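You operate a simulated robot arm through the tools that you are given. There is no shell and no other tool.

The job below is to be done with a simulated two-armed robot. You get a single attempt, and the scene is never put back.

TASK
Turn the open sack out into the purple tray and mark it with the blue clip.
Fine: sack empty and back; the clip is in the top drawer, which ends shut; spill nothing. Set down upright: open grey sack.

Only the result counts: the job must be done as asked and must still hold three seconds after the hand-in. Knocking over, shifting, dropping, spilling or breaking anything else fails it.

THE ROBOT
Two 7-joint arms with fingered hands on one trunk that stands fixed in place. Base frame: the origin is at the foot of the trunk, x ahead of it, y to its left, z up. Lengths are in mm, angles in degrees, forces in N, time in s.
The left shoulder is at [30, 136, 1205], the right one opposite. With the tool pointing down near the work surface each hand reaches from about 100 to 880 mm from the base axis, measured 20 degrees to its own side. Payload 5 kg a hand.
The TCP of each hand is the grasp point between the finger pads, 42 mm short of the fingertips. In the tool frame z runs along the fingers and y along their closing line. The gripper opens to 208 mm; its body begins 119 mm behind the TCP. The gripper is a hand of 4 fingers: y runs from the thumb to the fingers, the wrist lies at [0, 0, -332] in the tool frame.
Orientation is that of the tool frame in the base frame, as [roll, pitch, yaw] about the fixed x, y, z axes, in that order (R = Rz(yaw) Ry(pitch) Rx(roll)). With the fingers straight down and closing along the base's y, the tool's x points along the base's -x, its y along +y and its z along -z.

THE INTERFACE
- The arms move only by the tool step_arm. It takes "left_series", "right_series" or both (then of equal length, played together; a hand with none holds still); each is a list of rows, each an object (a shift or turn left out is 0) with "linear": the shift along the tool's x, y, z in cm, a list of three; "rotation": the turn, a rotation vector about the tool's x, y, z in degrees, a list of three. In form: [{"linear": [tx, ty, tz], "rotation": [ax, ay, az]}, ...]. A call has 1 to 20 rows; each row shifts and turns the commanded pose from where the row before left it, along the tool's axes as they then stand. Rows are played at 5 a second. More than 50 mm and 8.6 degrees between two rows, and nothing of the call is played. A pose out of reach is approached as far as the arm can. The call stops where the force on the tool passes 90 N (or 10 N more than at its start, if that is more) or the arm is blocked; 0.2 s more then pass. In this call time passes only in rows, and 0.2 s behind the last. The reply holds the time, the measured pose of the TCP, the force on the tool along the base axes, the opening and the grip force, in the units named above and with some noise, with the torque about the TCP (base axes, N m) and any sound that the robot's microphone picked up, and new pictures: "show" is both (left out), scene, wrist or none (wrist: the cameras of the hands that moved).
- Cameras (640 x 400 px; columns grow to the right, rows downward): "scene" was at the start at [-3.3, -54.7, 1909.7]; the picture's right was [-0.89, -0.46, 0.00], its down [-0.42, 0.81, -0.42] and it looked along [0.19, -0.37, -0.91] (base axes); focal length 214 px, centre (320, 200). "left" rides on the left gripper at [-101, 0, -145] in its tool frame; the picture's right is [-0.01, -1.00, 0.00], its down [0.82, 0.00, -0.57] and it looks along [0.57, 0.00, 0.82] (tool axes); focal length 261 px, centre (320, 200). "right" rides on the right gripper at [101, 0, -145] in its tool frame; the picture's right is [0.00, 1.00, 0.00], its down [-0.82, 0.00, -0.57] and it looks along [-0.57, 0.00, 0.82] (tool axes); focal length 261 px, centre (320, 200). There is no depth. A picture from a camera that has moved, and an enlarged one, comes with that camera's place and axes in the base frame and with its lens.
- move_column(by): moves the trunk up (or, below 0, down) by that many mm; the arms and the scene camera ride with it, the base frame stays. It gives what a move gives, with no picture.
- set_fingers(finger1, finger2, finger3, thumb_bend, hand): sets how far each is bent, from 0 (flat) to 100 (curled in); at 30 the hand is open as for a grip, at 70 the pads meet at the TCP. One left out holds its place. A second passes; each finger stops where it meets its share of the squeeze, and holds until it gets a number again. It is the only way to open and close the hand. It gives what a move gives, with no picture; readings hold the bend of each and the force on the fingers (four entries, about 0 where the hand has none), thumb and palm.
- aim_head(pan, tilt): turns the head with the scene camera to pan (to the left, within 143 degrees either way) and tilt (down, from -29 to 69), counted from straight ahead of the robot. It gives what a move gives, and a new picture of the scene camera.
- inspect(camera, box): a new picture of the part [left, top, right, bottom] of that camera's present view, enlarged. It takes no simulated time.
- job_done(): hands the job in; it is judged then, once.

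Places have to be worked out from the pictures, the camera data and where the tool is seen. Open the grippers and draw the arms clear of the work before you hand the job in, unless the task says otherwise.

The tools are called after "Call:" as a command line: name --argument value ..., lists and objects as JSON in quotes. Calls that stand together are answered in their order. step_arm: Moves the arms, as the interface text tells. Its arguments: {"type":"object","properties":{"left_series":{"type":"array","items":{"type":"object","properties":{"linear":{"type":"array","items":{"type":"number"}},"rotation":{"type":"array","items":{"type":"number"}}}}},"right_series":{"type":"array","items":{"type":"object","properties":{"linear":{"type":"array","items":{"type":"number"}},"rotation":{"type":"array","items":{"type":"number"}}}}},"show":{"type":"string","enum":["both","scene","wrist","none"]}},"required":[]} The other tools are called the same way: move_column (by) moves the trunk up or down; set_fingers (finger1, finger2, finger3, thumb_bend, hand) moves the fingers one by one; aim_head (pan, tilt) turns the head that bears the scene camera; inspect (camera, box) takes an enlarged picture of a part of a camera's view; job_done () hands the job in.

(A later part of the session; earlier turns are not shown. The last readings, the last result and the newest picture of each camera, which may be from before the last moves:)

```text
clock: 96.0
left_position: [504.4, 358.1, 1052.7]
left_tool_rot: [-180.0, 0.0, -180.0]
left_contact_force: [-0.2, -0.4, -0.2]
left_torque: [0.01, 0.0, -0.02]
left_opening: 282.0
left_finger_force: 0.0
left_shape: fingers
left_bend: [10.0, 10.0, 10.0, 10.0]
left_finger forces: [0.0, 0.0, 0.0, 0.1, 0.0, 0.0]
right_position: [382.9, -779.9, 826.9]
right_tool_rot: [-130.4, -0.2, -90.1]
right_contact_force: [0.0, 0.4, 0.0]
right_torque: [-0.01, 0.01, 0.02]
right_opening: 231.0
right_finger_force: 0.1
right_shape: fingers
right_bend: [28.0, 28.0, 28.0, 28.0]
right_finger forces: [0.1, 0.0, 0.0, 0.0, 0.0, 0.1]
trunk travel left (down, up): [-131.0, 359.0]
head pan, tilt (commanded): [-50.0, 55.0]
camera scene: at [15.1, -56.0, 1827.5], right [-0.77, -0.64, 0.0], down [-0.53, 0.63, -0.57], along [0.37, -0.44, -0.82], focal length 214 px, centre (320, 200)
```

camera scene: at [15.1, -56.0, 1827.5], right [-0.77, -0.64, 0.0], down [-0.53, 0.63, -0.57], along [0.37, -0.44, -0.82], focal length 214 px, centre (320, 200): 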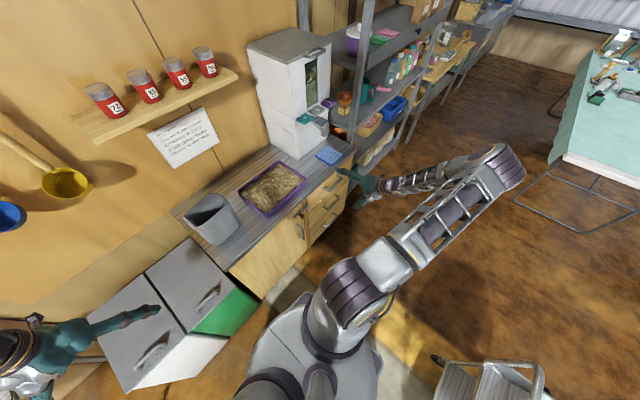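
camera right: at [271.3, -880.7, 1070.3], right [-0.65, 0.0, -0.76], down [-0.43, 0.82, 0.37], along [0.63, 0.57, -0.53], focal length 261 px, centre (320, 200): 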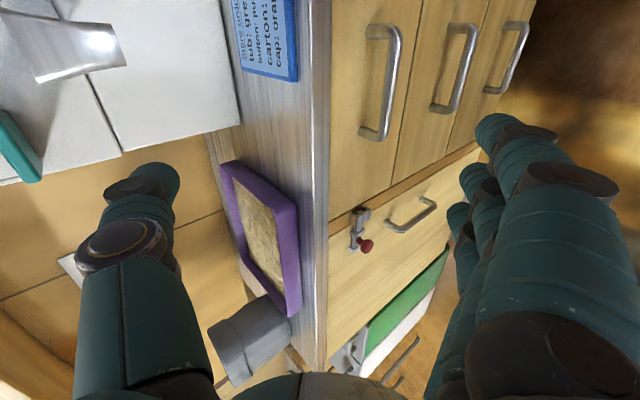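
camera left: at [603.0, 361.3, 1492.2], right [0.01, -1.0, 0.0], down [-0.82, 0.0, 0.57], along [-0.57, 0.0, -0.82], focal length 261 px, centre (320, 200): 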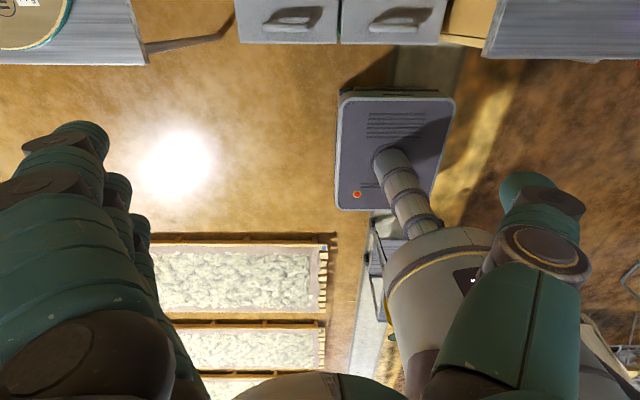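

I rotate the right hand 30° more so it points nearly level at the drawer, thumb above and fingers below the handle height.

Call:
step_arm --right_series '[{"rotation": [5, 0, 0]}, {"rotation": [5, 0, 0]}, {"rotation": [5, 0, 0]}, {"rotation": [5, 0, 0]}, {"rotation": [5, 0, 0]}, {"rotation": [5, 0, 0]}]' --show "both"

```text
clock: 97.4
left_position: [503.8, 358.4, 1053.0]
left_tool_rot: [-180.0, 0.0, -180.0]
left_contact_force: [0.6, -0.4, -0.1]
left_torque: [0.04, 0.05, 0.01]
left_opening: 282.3
left_finger_force: 0.1
left_shape: fingers
left_bend: [10.0, 10.0, 10.0, 10.0]
left_finger forces: [0.1, 0.0, 0.0, 0.0, 0.0, 0.0]
right_position: [383.3, -781.6, 826.5]
right_tool_rot: [-100.3, -0.3, -90.1]
right_contact_force: [0.7, 0.4, 0.4]
right_torque: [-0.06, -0.01, 0.06]
right_opening: 231.1
right_finger_force: 0.0
right_shape: fingers
right_bend: [28.0, 28.0, 28.0, 28.0]
right_finger forces: [0.0, 0.0, 0.1, 0.0, 0.0, 0.0]
trunk travel left (down, up): [-131.0, 359.0]
head pan, tilt (commanded): [-50.0, 55.0]
camera scene: at [15.2, -56.7, 1827.5], right [-0.77, -0.64, 0.0], down [-0.53, 0.63, -0.57], along [0.37, -0.44, -0.82], focal length 214 px, centre (320, 200)
camera right: at [239.0, -881.0, 853.9], right [-0.18, 0.0, -0.98], down [-0.56, 0.82, 0.1], along [0.81, 0.57, -0.15], focal length 261 px, centre (320, 200)
```

scene: 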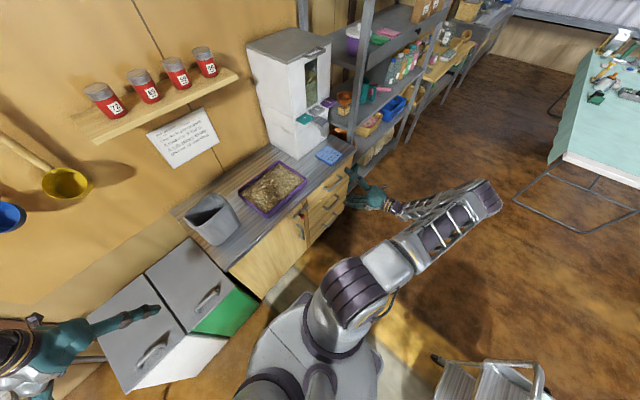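
right: 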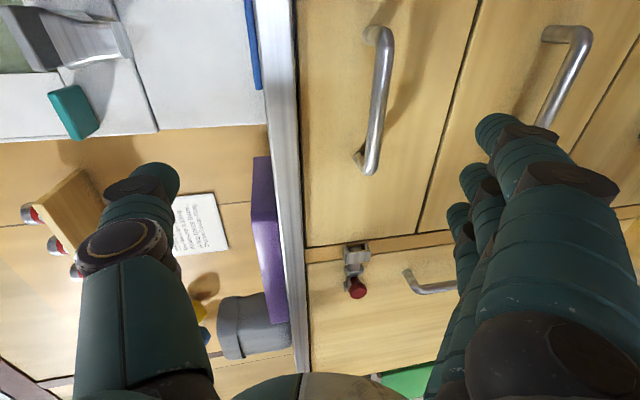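

The camera puts the bar at about (510, −797, 744). I narrow the hand to fit under the worktop edge and bring it in line, 60 mm short of the bar.

Call:
set_fingers --hand "right" --finger1 60 --finger2 60 --finger3 60 --thumb_bend 60

Call:
step_arm --right_series '[{"linear": [0.77, 2.92, 3.36]}, {"linear": [0.77, 2.92, 3.36]}]' --show "both"

```text
clock: 98.4
left_position: [504.7, 359.3, 1053.3]
left_tool_rot: [-180.0, 0.0, -180.0]
left_contact_force: [0.1, -0.1, 0.2]
left_torque: [-0.02, -0.03, 0.04]
left_opening: 282.2
left_finger_force: 0.1
left_shape: fingers
left_bend: [10.0, 10.0, 10.0, 10.0]
left_finger forces: [0.0, 0.1, 0.0, 0.1, 0.1, 0.1]
right_position: [383.4, -779.1, 828.4]
right_tool_rot: [-100.4, -0.3, -90.2]
right_contact_force: [0.4, -0.4, 0.7]
right_torque: [0.03, 0.0, -0.03]
right_opening: 71.7
right_finger_force: 0.1
right_shape: fingers
right_bend: [60.0, 60.0, 60.0, 60.0]
right_finger forces: [0.0, 0.0, 0.0, 0.1, 0.1, 0.1]
trunk travel left (down, up): [-131.0, 359.0]
head pan, tilt (commanded): [-50.0, 55.0]
```

```text
clock: 99.0
left_position: [504.7, 358.8, 1052.5]
left_tool_rot: [-180.0, 0.0, 179.9]
left_contact_force: [0.8, -0.1, -0.4]
left_torque: [0.04, 0.14, -0.02]
left_opening: 282.1
left_finger_force: 0.0
left_shape: fingers
left_bend: [10.0, 10.0, 10.0, 10.0]
left_finger forces: [0.0, 0.1, 0.1, 0.0, 0.1, 0.0]
right_position: [435.1, -797.1, 758.7]
right_tool_rot: [-100.5, -0.3, -90.2]
right_contact_force: [-1.0, -1.2, -1.6]
right_torque: [-0.01, -0.03, 0.18]
right_opening: 71.5
right_finger_force: 0.1
right_shape: fingers
right_bend: [60.0, 60.0, 60.0, 60.0]
right_finger forces: [0.0, 0.0, 0.1, 0.0, 0.0, 0.0]
trunk travel left (down, up): [-131.0, 359.0]
head pan, tilt (commanded): [-50.0, 55.0]
camera scene: at [16.1, -56.5, 1827.4], right [-0.77, -0.64, 0.0], down [-0.53, 0.63, -0.57], along [0.37, -0.44, -0.82], focal length 214 px, centre (320, 200)
camera right: at [291.4, -896.1, 785.8], right [-0.18, 0.0, -0.98], down [-0.56, 0.82, 0.11], along [0.81, 0.57, -0.15], focal length 261 px, centre (320, 200)
```

scene: 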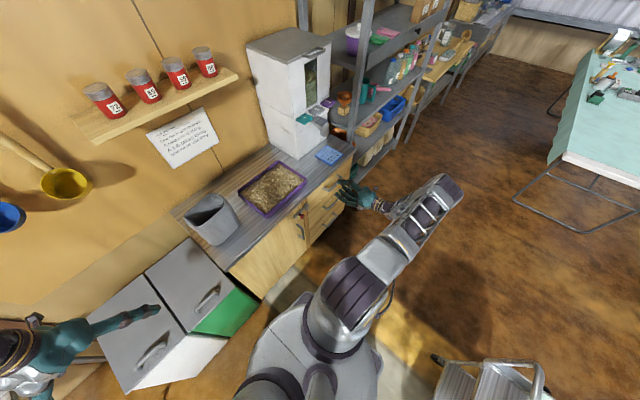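
right: 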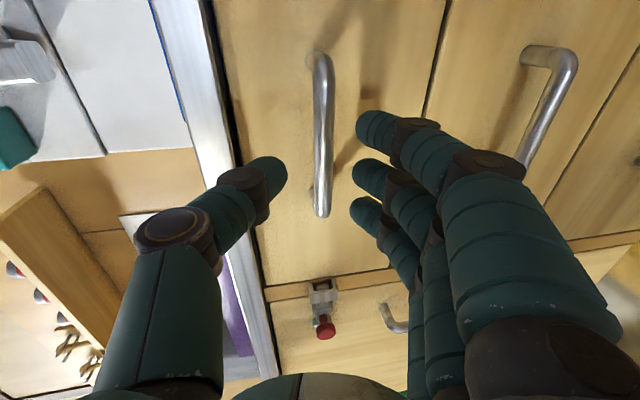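

The bar is framed centrally between thumb and fingers. I advance 58 mm along the tool axis so the bar lies between the distal pads.

Call:
step_arm --right_series '[{"linear": [0, 0, 2]}, {"linear": [0, 0, 2]}, {"linear": [0, 0, 1.8]}]' --show "wrist"

```text
clock: 99.8
left_position: [501.8, 358.3, 1054.6]
left_tool_rot: [180.0, 0.1, -180.0]
left_contact_force: [-0.7, -0.9, 0.1]
left_torque: [0.0, -0.05, 0.01]
left_opening: 282.3
left_finger_force: 0.1
left_shape: fingers
left_bend: [10.0, 10.0, 10.0, 10.0]
left_finger forces: [0.1, 0.0, 0.1, 0.0, 0.0, 0.0]
right_position: [492.4, -795.8, 748.3]
right_tool_rot: [-100.5, -0.3, -90.3]
right_contact_force: [-17.5, 3.5, 3.5]
right_torque: [-0.08, -0.85, 0.26]
right_opening: 70.5
right_finger_force: 9.3
right_shape: fingers
right_bend: [60.0, 60.0, 60.0, 60.0]
right_finger forces: [0.1, 0.1, 0.1, 0.0, 18.3, 0.0]
trunk travel left (down, up): [-131.0, 359.0]
head pan, tilt (commanded): [-50.0, 55.0]
camera right: at [348.3, -895.9, 775.1], right [-0.18, 0.0, -0.98], down [-0.56, 0.82, 0.1], along [0.81, 0.57, -0.15], focal length 261 px, centre (320, 200)
```

right: 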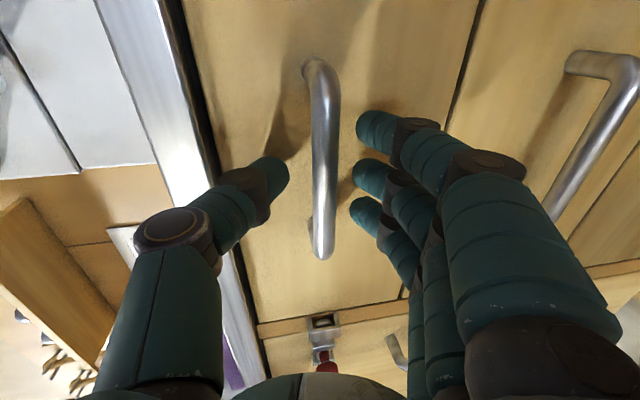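

The thumb tip has met the drawer front (18 N). I back off 7 mm and close on the bar.

Call:
step_arm --right_series '[{"linear": [0, 0, -0.7]}]' --show "none"

Call:
set_fingers --hand "right" --finger1 66 --finger2 66 --finger3 66 --thumb_bend 66

Call:
inspect --camera "right" --box '[160, 20, 480, 300]'

```text
clock: 100.2
left_position: [504.0, 361.0, 1052.9]
left_tool_rot: [-180.0, -0.1, -179.9]
left_contact_force: [-0.7, -0.1, 0.2]
left_torque: [-0.03, -0.02, 0.0]
left_opening: 282.2
left_finger_force: 0.0
left_shape: fingers
left_bend: [10.0, 10.0, 10.0, 10.0]
left_finger forces: [0.0, 0.0, 0.1, 0.0, 0.1, 0.0]
right_position: [491.5, -796.8, 750.6]
right_tool_rot: [-100.4, -0.2, -90.0]
right_contact_force: [-0.1, 0.4, -0.3]
right_torque: [0.01, 0.01, -0.01]
right_opening: 70.7
right_finger_force: 0.1
right_shape: fingers
right_bend: [60.0, 60.0, 60.0, 60.0]
right_finger forces: [0.0, 0.0, 0.1, 0.0, 0.0, 0.0]
trunk travel left (down, up): [-131.0, 359.0]
head pan, tilt (commanded): [-50.0, 55.0]
```

```text
clock: 101.2
left_position: [504.0, 358.5, 1053.3]
left_tool_rot: [180.0, -0.1, 180.0]
left_contact_force: [0.2, 0.0, 0.4]
left_torque: [0.02, 0.0, -0.01]
left_opening: 282.1
left_finger_force: 0.0
left_shape: fingers
left_bend: [10.0, 10.0, 10.0, 10.0]
left_finger forces: [0.0, 0.0, 0.0, 0.0, 0.1, 0.0]
right_position: [489.4, -795.8, 749.2]
right_tool_rot: [-100.4, -0.2, -90.1]
right_contact_force: [0.7, 0.0, 0.0]
right_torque: [0.03, 0.01, 0.01]
right_opening: 46.1
right_finger_force: 0.0
right_shape: fingers
right_bend: [66.0, 66.0, 66.0, 66.0]
right_finger forces: [0.0, 0.1, 0.1, 0.0, 0.0, 0.0]
trunk travel left (down, up): [-131.0, 359.0]
head pan, tilt (commanded): [-50.0, 55.0]
```

```text
1.43 times, centred on (320, 160) of right
camera zoom: at [345.5, -896.2, 775.9], right [-0.18, 0.0, -0.98], down [-0.56, 0.82, 0.1], along [0.81, 0.57, -0.15], focal length 372 px, centre (320, 257)
```

zoom: 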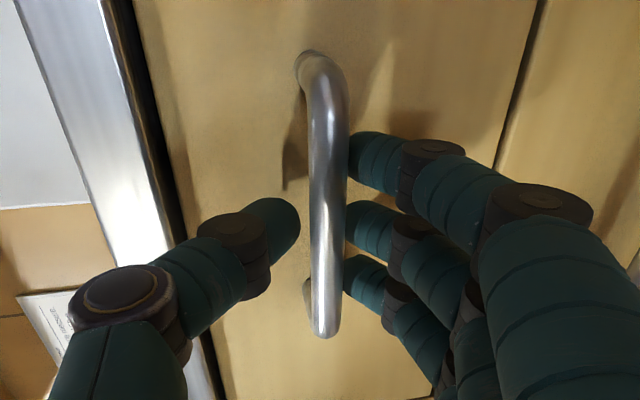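

The bar lies between the pads with small gaps either side. I close fully on it.

Call:
set_fingers --hand "right" --finger1 76 --finger2 76 --finger3 76 --thumb_bend 76

Call:
inspect --camera "right" --box '[160, 20, 480, 300]'

```text
clock: 102.2
left_position: [503.5, 359.9, 1053.4]
left_tool_rot: [179.9, 0.0, -179.9]
left_contact_force: [-0.2, 0.5, 0.8]
left_torque: [-0.03, -0.01, 0.01]
left_opening: 282.0
left_finger_force: 0.1
left_shape: fingers
left_bend: [10.0, 10.0, 10.0, 10.0]
left_finger forces: [0.0, 0.0, 0.0, 0.1, 0.0, 0.1]
right_position: [489.1, -795.8, 748.0]
right_tool_rot: [-100.7, 0.0, -90.2]
right_contact_force: [-1.3, 2.8, -14.8]
right_torque: [0.05, 0.02, 0.05]
right_opening: 23.3
right_finger_force: 5.5
right_shape: fingers
right_bend: [75.0, 73.0, 75.0, 74.0]
right_finger forces: [5.9, 0.1, 5.6, 0.0, 0.0, 0.0]
trunk travel left (down, up): [-131.0, 359.0]
head pan, tilt (commanded): [-50.0, 55.0]
```

```text
1.43 times, centred on (320, 160) of right
camera zoom: at [345.7, -896.2, 774.5], right [-0.18, 0.0, -0.98], down [-0.56, 0.82, 0.11], along [0.81, 0.57, -0.15], focal length 372 px, centre (320, 257)
```

zoom: 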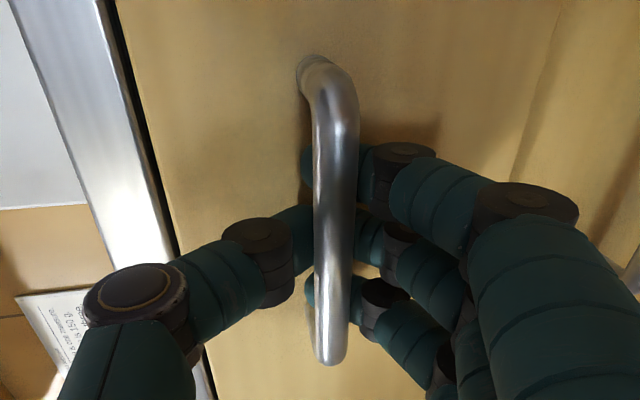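

The fingertips and thumb have closed behind the bar, hooking it, with moderate finger forces. I pull gently 20 mm straight back to test.

Call:
step_arm --right_series '[{"linear": [0, 0.18, -0.98]}, {"linear": [0, 0.18, -0.98]}]' --show "both"

Call:
inspect --camera "scene" --box '[290, 130, 400, 250]'

```text
clock: 102.8
left_position: [502.7, 358.4, 1053.5]
left_tool_rot: [-180.0, -0.1, -179.8]
left_contact_force: [-0.2, 0.6, 0.3]
left_torque: [0.0, -0.02, 0.0]
left_opening: 282.2
left_finger_force: 0.1
left_shape: fingers
left_bend: [10.0, 10.0, 10.0, 10.0]
left_finger forces: [0.1, 0.1, 0.0, 0.1, 0.0, 0.0]
right_position: [469.7, -796.1, 748.2]
right_tool_rot: [-100.6, -0.2, -90.1]
right_contact_force: [-0.5, 3.9, -14.9]
right_torque: [0.06, 0.02, 0.02]
right_opening: 23.4
right_finger_force: 6.2
right_shape: fingers
right_bend: [75.0, 73.0, 75.0, 74.0]
right_finger forces: [6.3, 0.1, 6.0, 0.0, 0.1, 0.1]
trunk travel left (down, up): [-131.0, 359.0]
head pan, tilt (commanded): [-50.0, 55.0]
camera scene: at [15.7, -56.9, 1827.4], right [-0.77, -0.64, 0.0], down [-0.53, 0.63, -0.57], along [0.37, -0.44, -0.82], focal length 214 px, centre (320, 200)
camera right: at [325.9, -896.4, 775.0], right [-0.18, 0.0, -0.98], down [-0.56, 0.82, 0.11], along [0.81, 0.57, -0.15], focal length 261 px, centre (320, 200)
```

scene: 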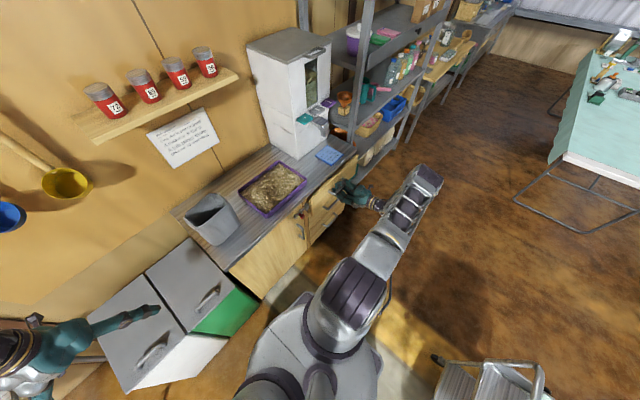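
right: 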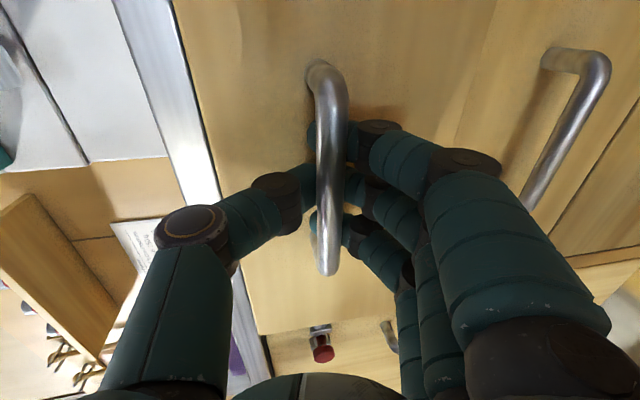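

```text
3.33 times, centred on (345, 190) of scene
camera zoom: at [15.7, -56.9, 1827.4], right [-0.77, -0.64, 0.0], down [-0.53, 0.63, -0.57], along [0.37, -0.44, -0.82], focal length 715 px, centre (237, 233)
```

zoom: 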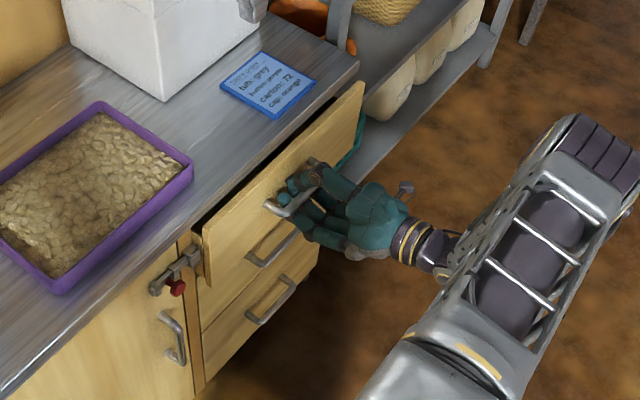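

The drawer slides out easily (almost no pull force). I draw it another 150 mm.

Call:
step_arm --right_series '[{"linear": [0, 0.36, -1.97]}, {"linear": [0, 0.36, -1.97]}, {"linear": [0, 0.36, -1.97]}, {"linear": [0, 0.36, -1.97]}, {"linear": [0, 0.36, -1.97]}, {"linear": [0, 0.36, -1.97]}, {"linear": [0, 0.36, -1.97]}, {"linear": [0, 0.36, -1.97]}]' --show "both"

Call:
inspect --camera "scene" --box '[290, 130, 430, 260]'

```text
clock: 104.6
left_position: [503.0, 357.8, 1052.5]
left_tool_rot: [-179.9, 0.0, -179.9]
left_contact_force: [-0.4, 0.3, 0.1]
left_torque: [-0.05, -0.03, 0.0]
left_opening: 282.4
left_finger_force: 0.0
left_shape: fingers
left_bend: [10.0, 10.0, 10.0, 10.0]
left_finger forces: [0.0, 0.0, 0.0, 0.0, 0.0, 0.0]
right_position: [309.2, -796.5, 748.8]
right_tool_rot: [-100.5, -0.2, -90.1]
right_contact_force: [-1.0, 0.3, -12.7]
right_torque: [0.05, 0.02, -0.03]
right_opening: 23.7
right_finger_force: 5.3
right_shape: fingers
right_bend: [75.0, 74.0, 75.0, 74.0]
right_finger forces: [5.7, 0.1, 5.5, 0.0, 0.1, 0.0]
trunk travel left (down, up): [-131.0, 359.0]
head pan, tilt (commanded): [-50.0, 55.0]
camera scene: at [14.9, -57.0, 1827.4], right [-0.77, -0.64, 0.0], down [-0.53, 0.63, -0.57], along [0.37, -0.44, -0.82], focal length 214 px, centre (320, 200)
camera right: at [164.3, -896.4, 774.9], right [-0.18, 0.0, -0.98], down [-0.56, 0.82, 0.11], along [0.81, 0.57, -0.15], focal length 261 px, centre (320, 200)
```

scene: 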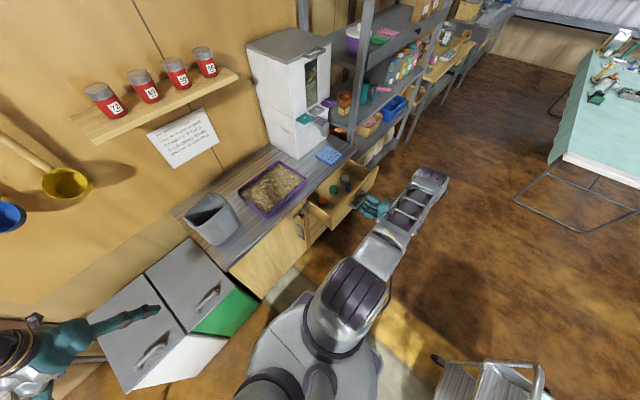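
right: 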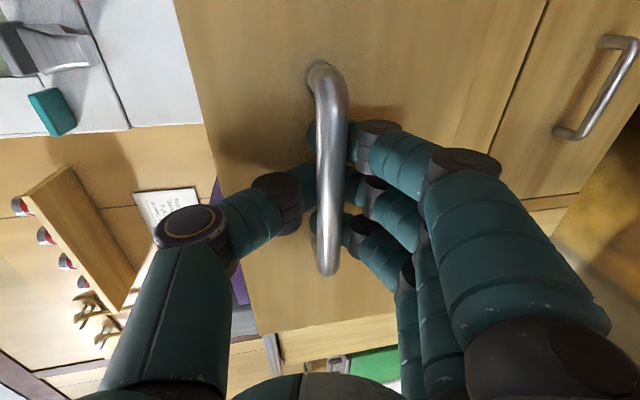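

```text
3.08 times, centred on (360, 195) of scene
camera zoom: at [14.9, -57.0, 1827.4], right [-0.77, -0.64, 0.0], down [-0.53, 0.63, -0.57], along [0.37, -0.44, -0.82], focal length 660 px, centre (197, 215)
```

zoom: 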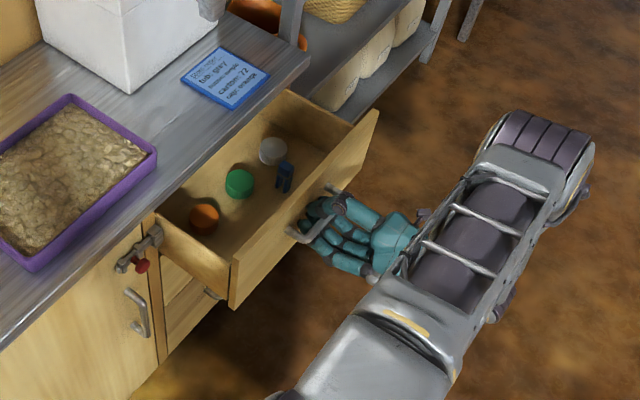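

The drawer is open: inside are orange, green and white caps and a blue clip. I zoom in on the clip.

Call:
inspect --camera "scene" --box '[340, 160, 400, 210]'

```text
8.00 times, centred on (370, 185) of scene
camera zoom: at [14.9, -57.0, 1827.4], right [-0.77, -0.64, 0.0], down [-0.53, 0.63, -0.57], along [0.37, -0.44, -0.82], focal length 1716 px, centre (-80, 320)
```

zoom: 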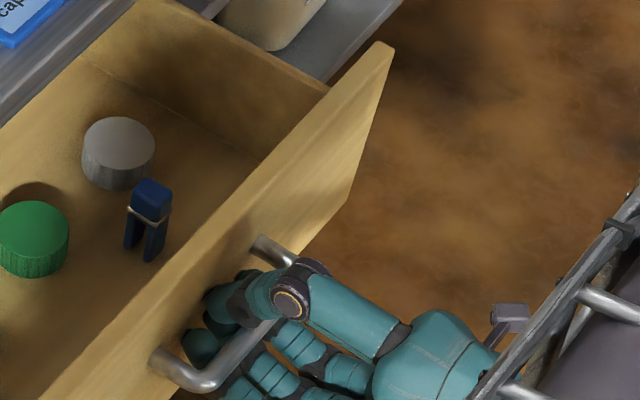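

The blue clip is a clothes-peg shape standing on its two legs, near the drawer front. I draw the drawer 60 mm further out for working room.

Call:
step_arm --right_series '[{"linear": [0, 0.36, -1.97]}, {"linear": [0, 0.36, -1.97]}, {"linear": [0, 0.36, -1.97]}]' --show "both"

Call:
inspect --camera "scene" --box '[290, 130, 430, 260]'

```text
clock: 105.4
left_position: [503.1, 358.9, 1053.2]
left_tool_rot: [-180.0, 0.0, -179.9]
left_contact_force: [-0.9, -0.4, 0.9]
left_torque: [0.03, -0.11, 0.03]
left_opening: 282.3
left_finger_force: 0.0
left_shape: fingers
left_bend: [10.0, 10.0, 10.0, 10.0]
left_finger forces: [0.0, 0.0, 0.0, 0.0, 0.0, 0.0]
right_position: [247.6, -795.6, 747.7]
right_tool_rot: [-100.4, -0.2, -90.1]
right_contact_force: [0.2, 2.3, -10.0]
right_torque: [0.03, -0.09, -0.02]
right_opening: 23.3
right_finger_force: 5.5
right_shape: fingers
right_bend: [75.0, 74.0, 75.0, 74.0]
right_finger forces: [5.3, 0.0, 5.4, 0.0, 0.1, 0.0]
trunk travel left (down, up): [-131.0, 359.0]
head pan, tilt (commanded): [-50.0, 55.0]
camera scene: at [14.1, -56.9, 1827.5], right [-0.77, -0.64, 0.0], down [-0.53, 0.63, -0.57], along [0.37, -0.44, -0.82], focal length 214 px, centre (320, 200)
camera right: at [103.8, -896.5, 774.2], right [-0.18, 0.0, -0.98], down [-0.56, 0.82, 0.1], along [0.81, 0.57, -0.15], focal length 261 px, centre (320, 200)
```

scene: 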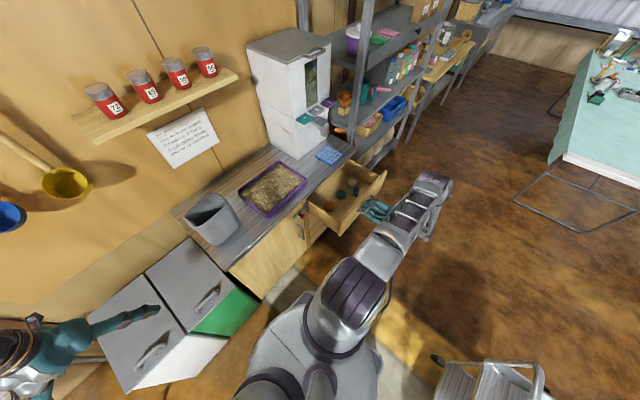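
right: 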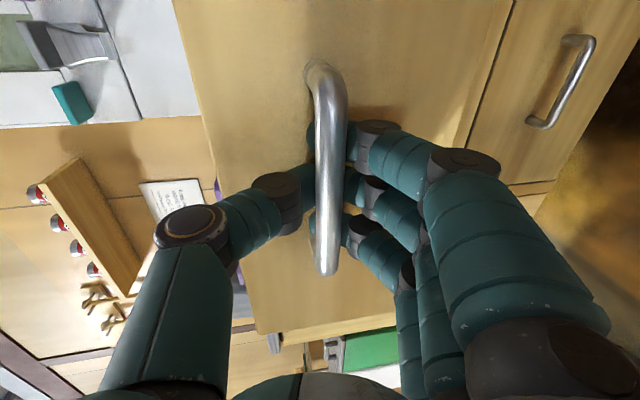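

```text
3.08 times, centred on (360, 195) of scene
camera zoom: at [14.1, -56.9, 1827.5], right [-0.77, -0.64, 0.0], down [-0.53, 0.63, -0.57], along [0.37, -0.44, -0.82], focal length 660 px, centre (197, 215)
```

zoom: 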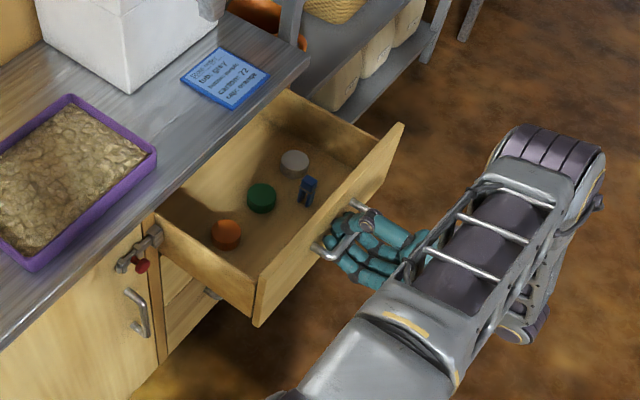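

The drawer is out about 240 mm. I open the fingers off the bar and back away from it.

Call:
set_fingers --hand "right" --finger1 60 --finger2 60 --finger3 60 --thumb_bend 60

Call:
step_arm --right_series '[{"linear": [0, 0, -1.5]}, {"linear": [0, 0, -2]}, {"linear": [0, 0, -2.5]}]' --show "both"

```text
clock: 106.4
left_position: [504.0, 358.3, 1053.9]
left_tool_rot: [179.9, 0.0, 180.0]
left_contact_force: [-0.4, -0.5, -0.1]
left_torque: [0.0, 0.0, 0.0]
left_opening: 282.1
left_finger_force: 0.0
left_shape: fingers
left_bend: [10.0, 10.0, 10.0, 10.0]
left_finger forces: [0.1, 0.0, 0.0, 0.1, 0.0, 0.0]
right_position: [249.0, -794.8, 747.5]
right_tool_rot: [-100.5, -0.2, -90.2]
right_contact_force: [0.2, 0.2, 0.8]
right_torque: [-0.02, -0.02, -0.01]
right_opening: 70.2
right_finger_force: 0.1
right_shape: fingers
right_bend: [60.0, 60.0, 60.0, 60.0]
right_finger forces: [0.0, 0.0, 0.0, 0.1, 0.0, 0.0]
trunk travel left (down, up): [-131.0, 359.0]
head pan, tilt (commanded): [-50.0, 55.0]
```

```text
clock: 107.2
left_position: [503.8, 358.4, 1052.6]
left_tool_rot: [180.0, 0.1, -179.8]
left_contact_force: [-0.5, 0.0, 0.1]
left_torque: [-0.02, -0.06, 0.03]
left_opening: 282.1
left_finger_force: 0.0
left_shape: fingers
left_bend: [10.0, 10.0, 10.0, 10.0]
left_finger forces: [0.0, 0.0, 0.0, 0.0, 0.1, 0.0]
right_position: [190.6, -794.6, 759.5]
right_tool_rot: [-100.4, -0.2, -90.0]
right_contact_force: [-0.3, 0.9, -0.3]
right_torque: [0.0, 0.01, -0.02]
right_opening: 70.5
right_finger_force: 0.0
right_shape: fingers
right_bend: [60.0, 60.0, 60.0, 60.0]
right_finger forces: [0.0, 0.0, 0.1, 0.0, 0.0, 0.0]
trunk travel left (down, up): [-131.0, 359.0]
head pan, tilt (commanded): [-50.0, 55.0]
camera scene: at [14.2, -56.1, 1827.5], right [-0.77, -0.64, 0.0], down [-0.53, 0.63, -0.57], along [0.37, -0.44, -0.82], focal length 214 px, centre (320, 200)
camera right: at [47.2, -894.9, 785.8], right [-0.18, 0.0, -0.98], down [-0.56, 0.82, 0.1], along [0.81, 0.57, -0.15], focal length 261 px, centre (320, 200)
```

scene: 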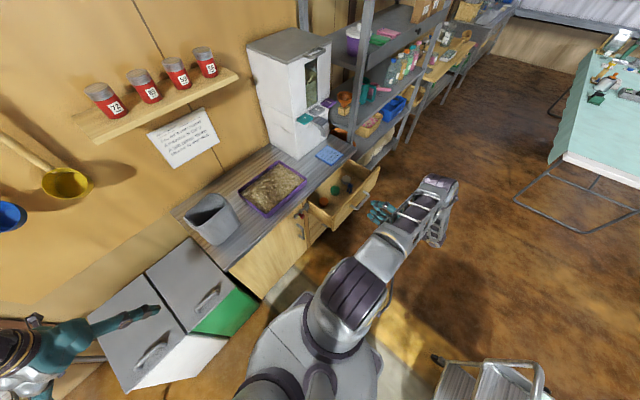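
right: 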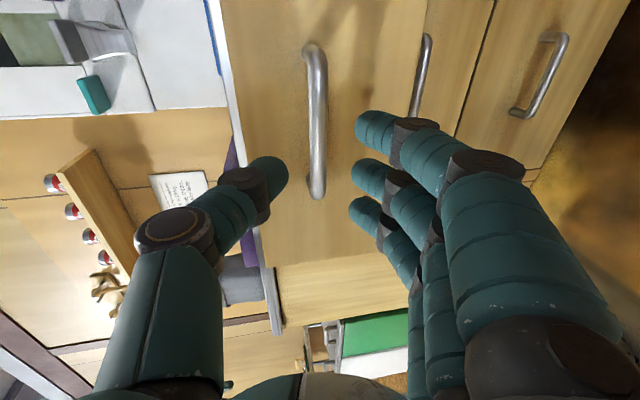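

The handle is free. I zoom with the head camera on the clip and drawer to measure them.

Call:
inspect --camera "scene" --box '[335, 165, 385, 210]'

Call:
inspect --camera "scene" --box '[352, 172, 377, 197]'

```text
8.89 times, centred on (360, 188) of scene
camera zoom: at [14.2, -56.1, 1827.5], right [-0.77, -0.64, 0.0], down [-0.53, 0.63, -0.57], along [0.37, -0.44, -0.82], focal length 1906 px, centre (-36, 311)
```

zoom: 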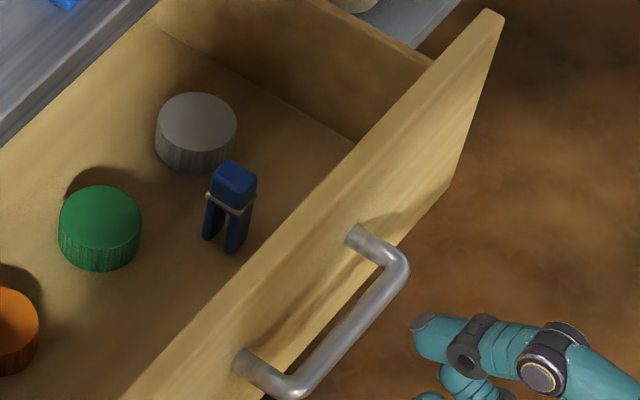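

```text
16.00 times, centred on (364, 184) of scene
camera zoom: at [14.2, -56.1, 1827.5], right [-0.77, -0.64, 0.0], down [-0.53, 0.63, -0.57], along [0.37, -0.44, -0.82], focal length 3432 px, centre (-392, 448)
```

zoom: 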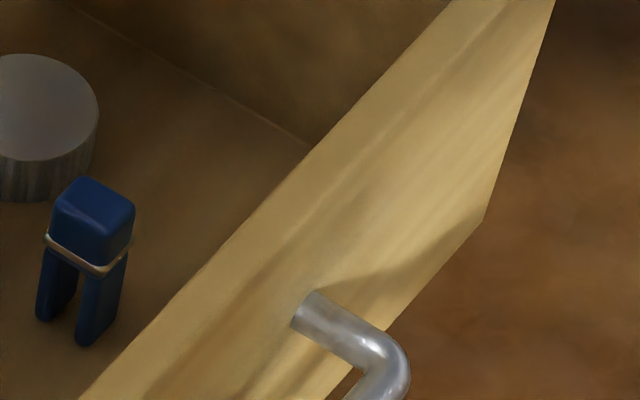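

Triangulating, the clip stands about 80 mm tall with its legs apart along x, near x ≈ 420, y ≈ −840, with the white and green caps close behind. I raise the trunk and turn the hand down (20° forward tilt), moving left into easier reach.

Call:
move_column --by 140

Call:
step_arm --right_series '[{"linear": [-1.2, 0, 0], "rotation": [-5, 0, 0]}, {"linear": [-1.2, 0, 0], "rotation": [-5, 0, 0]}, {"linear": [-1.2, 0, 0], "rotation": [-5, 0, 0]}, {"linear": [-1.2, 0, 0], "rotation": [-5, 0, 0]}, {"linear": [-1.2, 0, 0], "rotation": [-5, 0, 0]}, {"linear": [-1.2, 0, 0], "rotation": [-5, 0, 0]}, {"linear": [-1.2, 0, 0], "rotation": [-5, 0, 0]}, {"linear": [-1.2, 0, 0], "rotation": [-5, 0, 0]}, {"linear": [-1.2, 0, 0], "rotation": [-5, 0, 0]}, {"linear": [-1.2, 0, 0], "rotation": [-5, 0, 0]}, {"linear": [-1.2, 0, 0], "rotation": [-5, 0, 0]}, {"linear": [-1.2, 0, 0], "rotation": [-5, 0, 0]}]' --show "both"

```text
clock: 108.9
left_position: [503.2, 358.8, 1191.6]
left_tool_rot: [179.9, 0.0, -179.9]
left_contact_force: [0.3, 0.9, 0.4]
left_torque: [0.02, 0.0, -0.04]
left_opening: 282.3
left_finger_force: 0.0
left_shape: fingers
left_bend: [10.0, 10.0, 10.0, 10.0]
left_finger forces: [0.1, 0.0, 0.0, 0.0, 0.0, 0.0]
right_position: [189.1, -794.5, 897.5]
right_tool_rot: [-100.5, -0.3, -90.2]
right_contact_force: [-0.5, 0.3, 0.1]
right_torque: [-0.01, 0.01, -0.02]
right_opening: 70.5
right_finger_force: 0.1
right_shape: fingers
right_bend: [60.0, 60.0, 60.0, 60.0]
right_finger forces: [0.0, 0.0, 0.0, 0.1, 0.0, 0.0]
trunk travel left (down, up): [-271.0, 219.0]
head pan, tilt (commanded): [-50.0, 55.0]
```

```text
clock: 111.5
left_position: [504.2, 359.4, 1192.5]
left_tool_rot: [180.0, 0.0, -180.0]
left_contact_force: [1.1, 0.0, -0.1]
left_torque: [-0.04, 0.09, -0.01]
left_opening: 282.2
left_finger_force: 0.1
left_shape: fingers
left_bend: [10.0, 10.0, 10.0, 10.0]
left_finger forces: [0.1, 0.0, 0.0, 0.1, 0.0, 0.1]
right_position: [190.6, -648.9, 899.3]
right_tool_rot: [-160.6, -0.2, -90.1]
right_contact_force: [0.7, -0.5, -0.5]
right_torque: [0.0, 0.01, 0.01]
right_opening: 70.6
right_finger_force: 0.0
right_shape: fingers
right_bend: [60.0, 60.0, 60.0, 60.0]
right_finger forces: [0.1, 0.0, 0.0, 0.0, 0.0, 0.1]
trunk travel left (down, up): [-271.0, 219.0]
head pan, tilt (commanded): [-50.0, 55.0]
camera scene: at [16.4, -55.6, 1967.5], right [-0.77, -0.64, 0.0], down [-0.53, 0.63, -0.57], along [0.37, -0.44, -0.82], focal length 214 px, centre (320, 200)
camera right: at [141.1, -749.9, 1036.0], right [-0.94, 0.01, -0.33], down [-0.18, 0.82, 0.54], along [0.28, 0.57, -0.78], focal length 261 px, centre (320, 200)
```

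scene: 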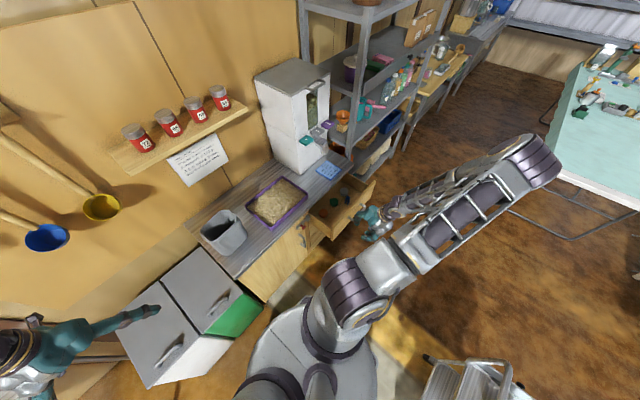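
right: 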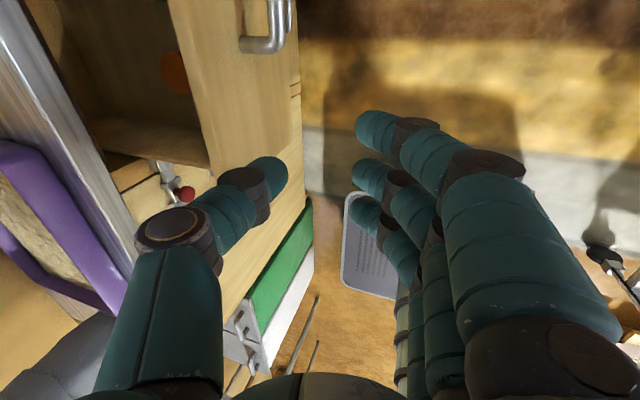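

I now turn the hand 90° about its axis so it closes along y, slowly, in this open space.

Call:
step_arm --right_series '[{"rotation": [0, 0, 5]}, {"rotation": [0, 0, 5]}, {"rotation": [0, 0, 5]}, {"rotation": [0, 0, 5]}, {"rotation": [0, 0, 5]}, {"rotation": [0, 0, 5]}, {"rotation": [0, 0, 5]}, {"rotation": [0, 0, 5]}, {"rotation": [0, 0, 5]}, {"rotation": [0, 0, 5]}, {"rotation": [0, 0, 5]}, {"rotation": [0, 0, 5]}, {"rotation": [0, 0, 5]}, {"rotation": [0, 0, 5]}, {"rotation": [0, 0, 5]}, {"rotation": [0, 0, 5]}, {"rotation": [0, 0, 5]}, {"rotation": [0, 0, 5]}]' --show "both"

```text
clock: 115.3
left_position: [503.7, 358.4, 1194.0]
left_tool_rot: [180.0, 0.0, -179.9]
left_contact_force: [0.3, 0.4, 0.7]
left_torque: [0.0, -0.01, 0.05]
left_opening: 282.3
left_finger_force: 0.0
left_shape: fingers
left_bend: [10.0, 10.0, 10.0, 10.0]
left_finger forces: [0.1, 0.1, 0.1, 0.1, 0.1, 0.0]
right_position: [190.9, -650.7, 898.2]
right_tool_rot: [-179.8, 19.5, 180.0]
right_contact_force: [0.3, -0.2, 1.0]
right_torque: [0.04, -0.01, 0.0]
right_opening: 70.4
right_finger_force: 0.0
right_shape: fingers
right_bend: [60.0, 60.0, 60.0, 60.0]
right_finger forces: [0.0, 0.0, 0.0, 0.0, 0.1, 0.0]
trunk travel left (down, up): [-271.0, 219.0]
head pan, tilt (commanded): [-50.0, 55.0]
camera scene: at [15.0, -56.1, 1967.5], right [-0.77, -0.64, 0.0], down [-0.53, 0.63, -0.57], along [0.37, -0.44, -0.82], focal length 214 px, centre (320, 200)
camera right: at [46.1, -648.8, 1001.8], right [0.01, 1.0, 0.0], down [0.58, 0.0, 0.81], along [0.81, -0.01, -0.58], focal length 261 px, centre (320, 200)
```

scene: 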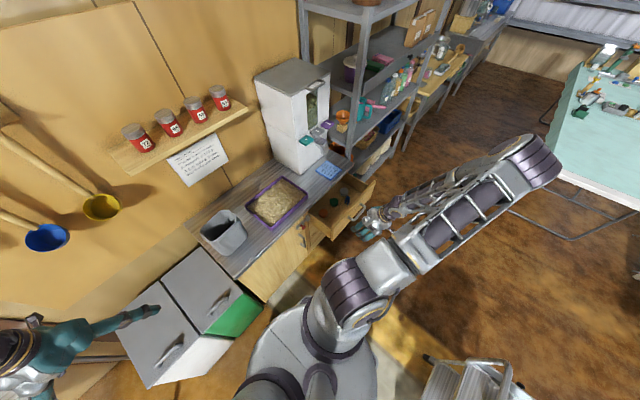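
right: 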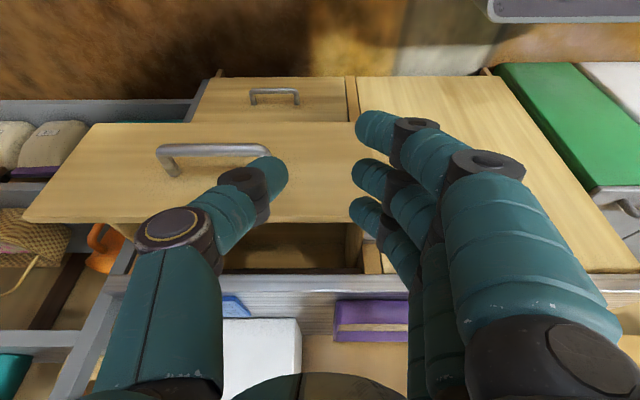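

The hand now closes along y with a 20° forward tilt. I bring it up over the drawer near the clip to look inside.

Call:
step_arm --right_series '[{"linear": [-1.5, -2, -2.5]}, {"linear": [-2.3, -3.2, 0]}, {"linear": [-2.3, -3.2, 0.2]}, {"linear": [-2.4, -3.4, 0.5]}, {"linear": [-2.4, -3.4, 0.5]}, {"linear": [-2.4, -3.4, 0.5]}]' --show "both"

```text
clock: 116.7
left_position: [502.9, 359.8, 1193.7]
left_tool_rot: [179.9, 0.0, -179.9]
left_contact_force: [-1.2, -0.4, 0.3]
left_torque: [0.05, -0.1, 0.01]
left_opening: 282.2
left_finger_force: 0.1
left_shape: fingers
left_bend: [10.0, 10.0, 10.0, 10.0]
left_finger forces: [0.0, 0.0, 0.1, 0.0, 0.0, 0.1]
right_position: [316.1, -835.7, 950.0]
right_tool_rot: [-179.8, 19.5, -180.0]
right_contact_force: [-0.1, 0.2, -0.8]
right_torque: [0.01, -0.04, 0.0]
right_opening: 71.1
right_finger_force: 0.0
right_shape: fingers
right_bend: [60.0, 60.0, 60.0, 60.0]
right_finger forces: [0.1, 0.0, 0.1, 0.0, 0.0, 0.1]
trunk travel left (down, up): [-271.0, 219.0]
head pan, tilt (commanded): [-50.0, 55.0]
camera scene: at [15.0, -57.7, 1967.4], right [-0.77, -0.64, 0.0], down [-0.53, 0.63, -0.57], along [0.37, -0.44, -0.82], focal length 214 px, centre (320, 200)
camera right: at [170.9, -835.0, 1052.2], right [0.0, 1.0, 0.0], down [0.58, 0.0, 0.81], along [0.81, 0.0, -0.58], focal length 261 px, centre (320, 200)
```

scene: 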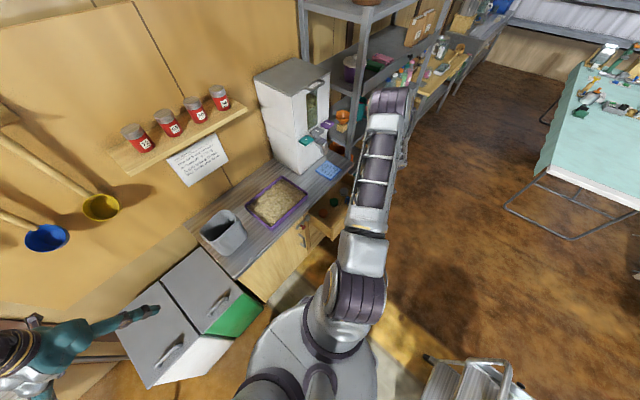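
right: 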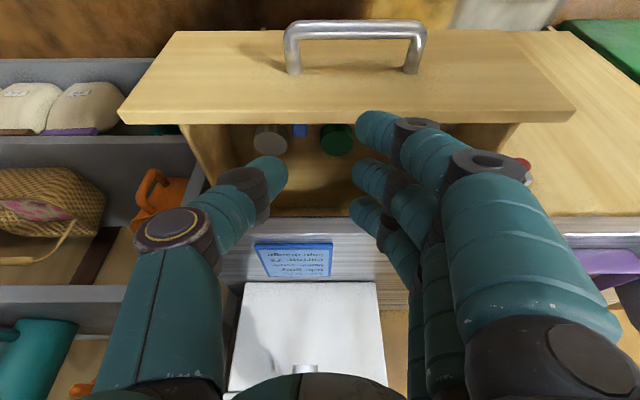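

The clip's top shows just behind the drawer front. I go 85 mm further forward for a clear look down at it.

Call:
step_arm --right_series '[{"linear": [-2.7, 0, 0.7]}, {"linear": [-2.7, 0, 0.7]}, {"linear": [-2.7, 0, 0.7]}]' --show "wrist"

Call:
inspect --camera "right" --box '[200, 0, 400, 150]'

```text
clock: 117.5
left_position: [505.9, 358.5, 1191.9]
left_tool_rot: [180.0, -0.1, -179.9]
left_contact_force: [1.3, 0.5, 0.7]
left_torque: [-0.04, 0.13, -0.02]
left_opening: 282.1
left_finger_force: 0.1
left_shape: fingers
left_bend: [10.0, 10.0, 10.0, 10.0]
left_finger forces: [0.1, 0.1, 0.0, 0.1, 0.0, 0.1]
right_position: [396.8, -835.7, 957.5]
right_tool_rot: [-179.7, 19.3, 179.9]
right_contact_force: [0.6, -1.0, 0.2]
right_torque: [0.01, -0.01, -0.01]
right_opening: 70.7
right_finger_force: 0.1
right_shape: fingers
right_bend: [60.0, 60.0, 60.0, 60.0]
right_finger forces: [0.1, 0.0, 0.0, 0.0, 0.1, 0.0]
trunk travel left (down, up): [-271.0, 219.0]
head pan, tilt (commanded): [-50.0, 55.0]
camera right: at [252.9, -834.6, 1060.5], right [0.01, 1.0, 0.0], down [0.58, 0.0, 0.81], along [0.81, -0.01, -0.58], focal length 261 px, centre (320, 200)
```

right: 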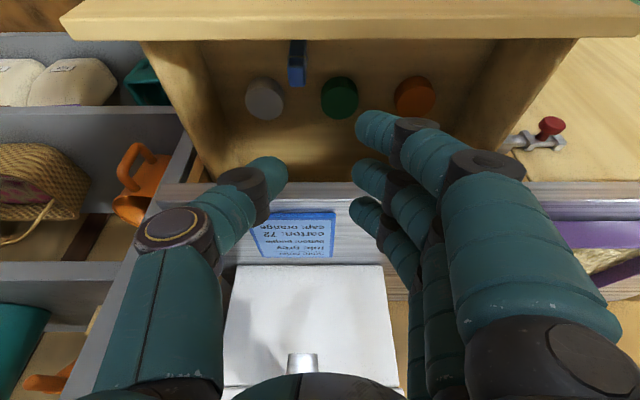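

```text
2.67 times, centred on (300, 75) of right
camera zoom: at [252.9, -834.6, 1060.5], right [0.01, 1.0, 0.0], down [0.58, 0.0, 0.81], along [0.81, -0.01, -0.58], focal length 695 px, centre (373, 533)
```

zoom: 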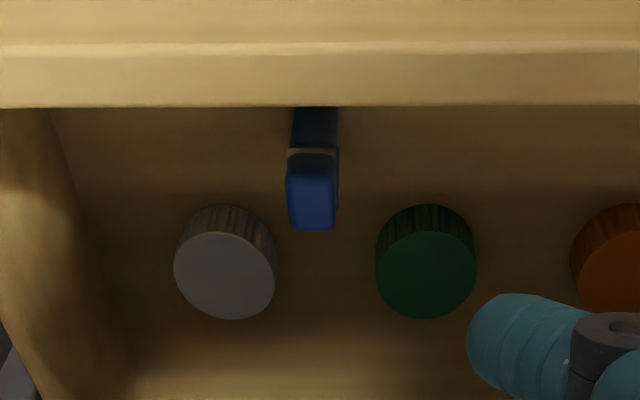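

From this view and the head view together, the clip's top is at (434, −864, 733) and the drawer floor at z ≈ 646. My tilted hand would graze the drawer front, so I reduce the tilt to about 6° and centre over the clip.

Call:
step_arm --right_series '[{"rotation": [0, 4.5, 0]}, {"rotation": [0, 4.5, 0]}, {"rotation": [0, 4.4, 0]}, {"linear": [-1.6, -1.4, 0]}, {"linear": [-1.6, -1.4, 0]}]' --show "both"

Call:
inspect --camera "right" --box '[200, 0, 440, 180]'

```text
clock: 118.7
left_position: [503.5, 358.3, 1192.4]
left_tool_rot: [180.0, 0.0, -180.0]
left_contact_force: [0.4, -0.8, 0.7]
left_torque: [0.0, 0.02, 0.0]
left_opening: 282.1
left_finger_force: 0.1
left_shape: fingers
left_bend: [10.0, 10.0, 10.0, 10.0]
left_finger forces: [0.1, 0.1, 0.0, 0.0, 0.1, 0.0]
right_position: [429.1, -865.6, 961.0]
right_tool_rot: [-179.8, 6.1, 179.9]
right_contact_force: [-0.1, 0.3, -1.3]
right_torque: [0.03, 0.02, 0.03]
right_opening: 70.9
right_finger_force: 0.1
right_shape: fingers
right_bend: [60.0, 60.0, 60.0, 60.0]
right_finger forces: [0.0, 0.1, 0.1, 0.0, 0.0, 0.0]
trunk travel left (down, up): [-271.0, 219.0]
head pan, tilt (commanded): [-50.0, 55.0]
camera scene: at [16.0, -56.4, 1967.5], right [-0.77, -0.64, 0.0], down [-0.53, 0.63, -0.57], along [0.37, -0.44, -0.82], focal length 214 px, centre (320, 200)
camera right: at [311.8, -863.7, 1094.3], right [0.01, 1.0, 0.0], down [0.76, 0.0, 0.66], along [0.66, -0.01, -0.76], focal length 261 px, centre (320, 200)
```

scene: 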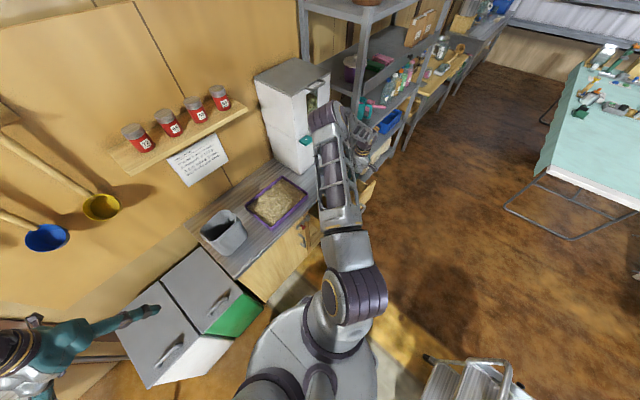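
right: 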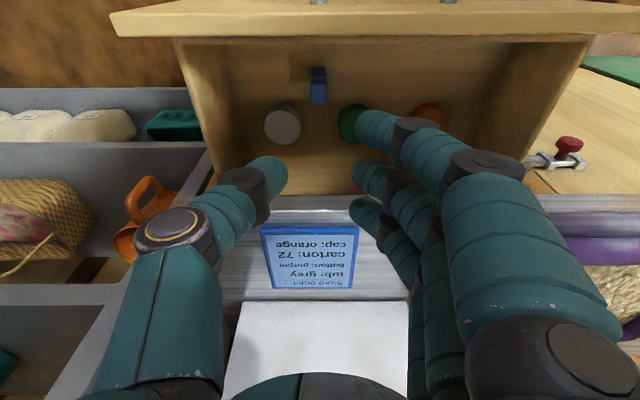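

```text
2.22 times, centred on (320, 90) of right
camera zoom: at [311.8, -863.7, 1094.3], right [0.01, 1.0, 0.0], down [0.76, 0.0, 0.66], along [0.66, -0.01, -0.76], focal length 579 px, centre (320, 444)
```

zoom: 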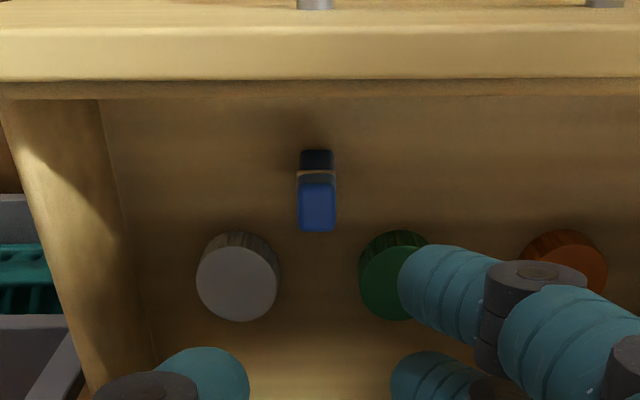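

The pose is reachable and the clip's top centre reads (436, −865.5, 733), straight below. I lower with the trunk 130 mm into the drawer.

Call:
move_column --by -130

Call:
inspect --camera "right" --box '[180, 0, 460, 220]'

```text
clock: 120.3
left_position: [503.6, 359.8, 1063.9]
left_tool_rot: [-179.9, 0.0, -180.0]
left_contact_force: [-0.4, -0.7, 0.2]
left_torque: [0.0, -0.01, 0.01]
left_opening: 282.2
left_finger_force: 0.0
left_shape: fingers
left_bend: [10.0, 10.0, 10.0, 10.0]
left_finger forces: [0.1, 0.1, 0.0, 0.0, 0.0, 0.1]
right_position: [427.0, -865.1, 831.0]
right_tool_rot: [-179.8, 6.0, 179.8]
right_contact_force: [0.2, -0.3, 0.7]
right_torque: [0.02, -0.05, -0.02]
right_opening: 71.2
right_finger_force: 0.1
right_shape: fingers
right_bend: [60.0, 60.0, 60.0, 60.0]
right_finger forces: [0.0, 0.0, 0.0, 0.0, 0.0, 0.0]
trunk travel left (down, up): [-141.0, 349.0]
head pan, tilt (commanded): [-50.0, 55.0]
```

```text
1.82 times, centred on (320, 110) of right
camera zoom: at [311.1, -863.6, 965.1], right [0.01, 1.0, 0.0], down [0.75, 0.0, 0.66], along [0.66, -0.01, -0.75], focal length 474 px, centre (320, 364)
```

zoom: 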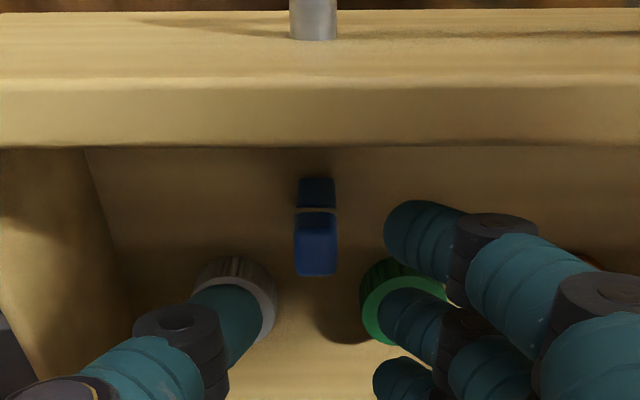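

The clip sits between thumb and fingers. I zoom in more to fix its exact place before the last descent.

Call:
inspect --camera "right" --box '[290, 80, 350, 170]'

```text
4.44 times, centred on (320, 125) of right
camera zoom: at [311.1, -863.6, 965.1], right [0.01, 1.0, 0.0], down [0.75, 0.0, 0.66], along [0.66, -0.01, -0.75], focal length 1158 px, centre (320, 533)
```

zoom: 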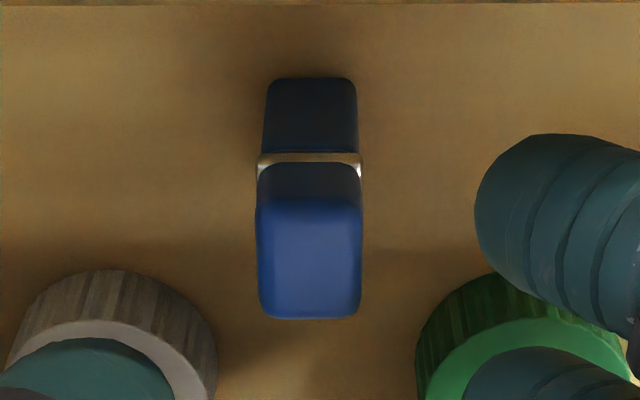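

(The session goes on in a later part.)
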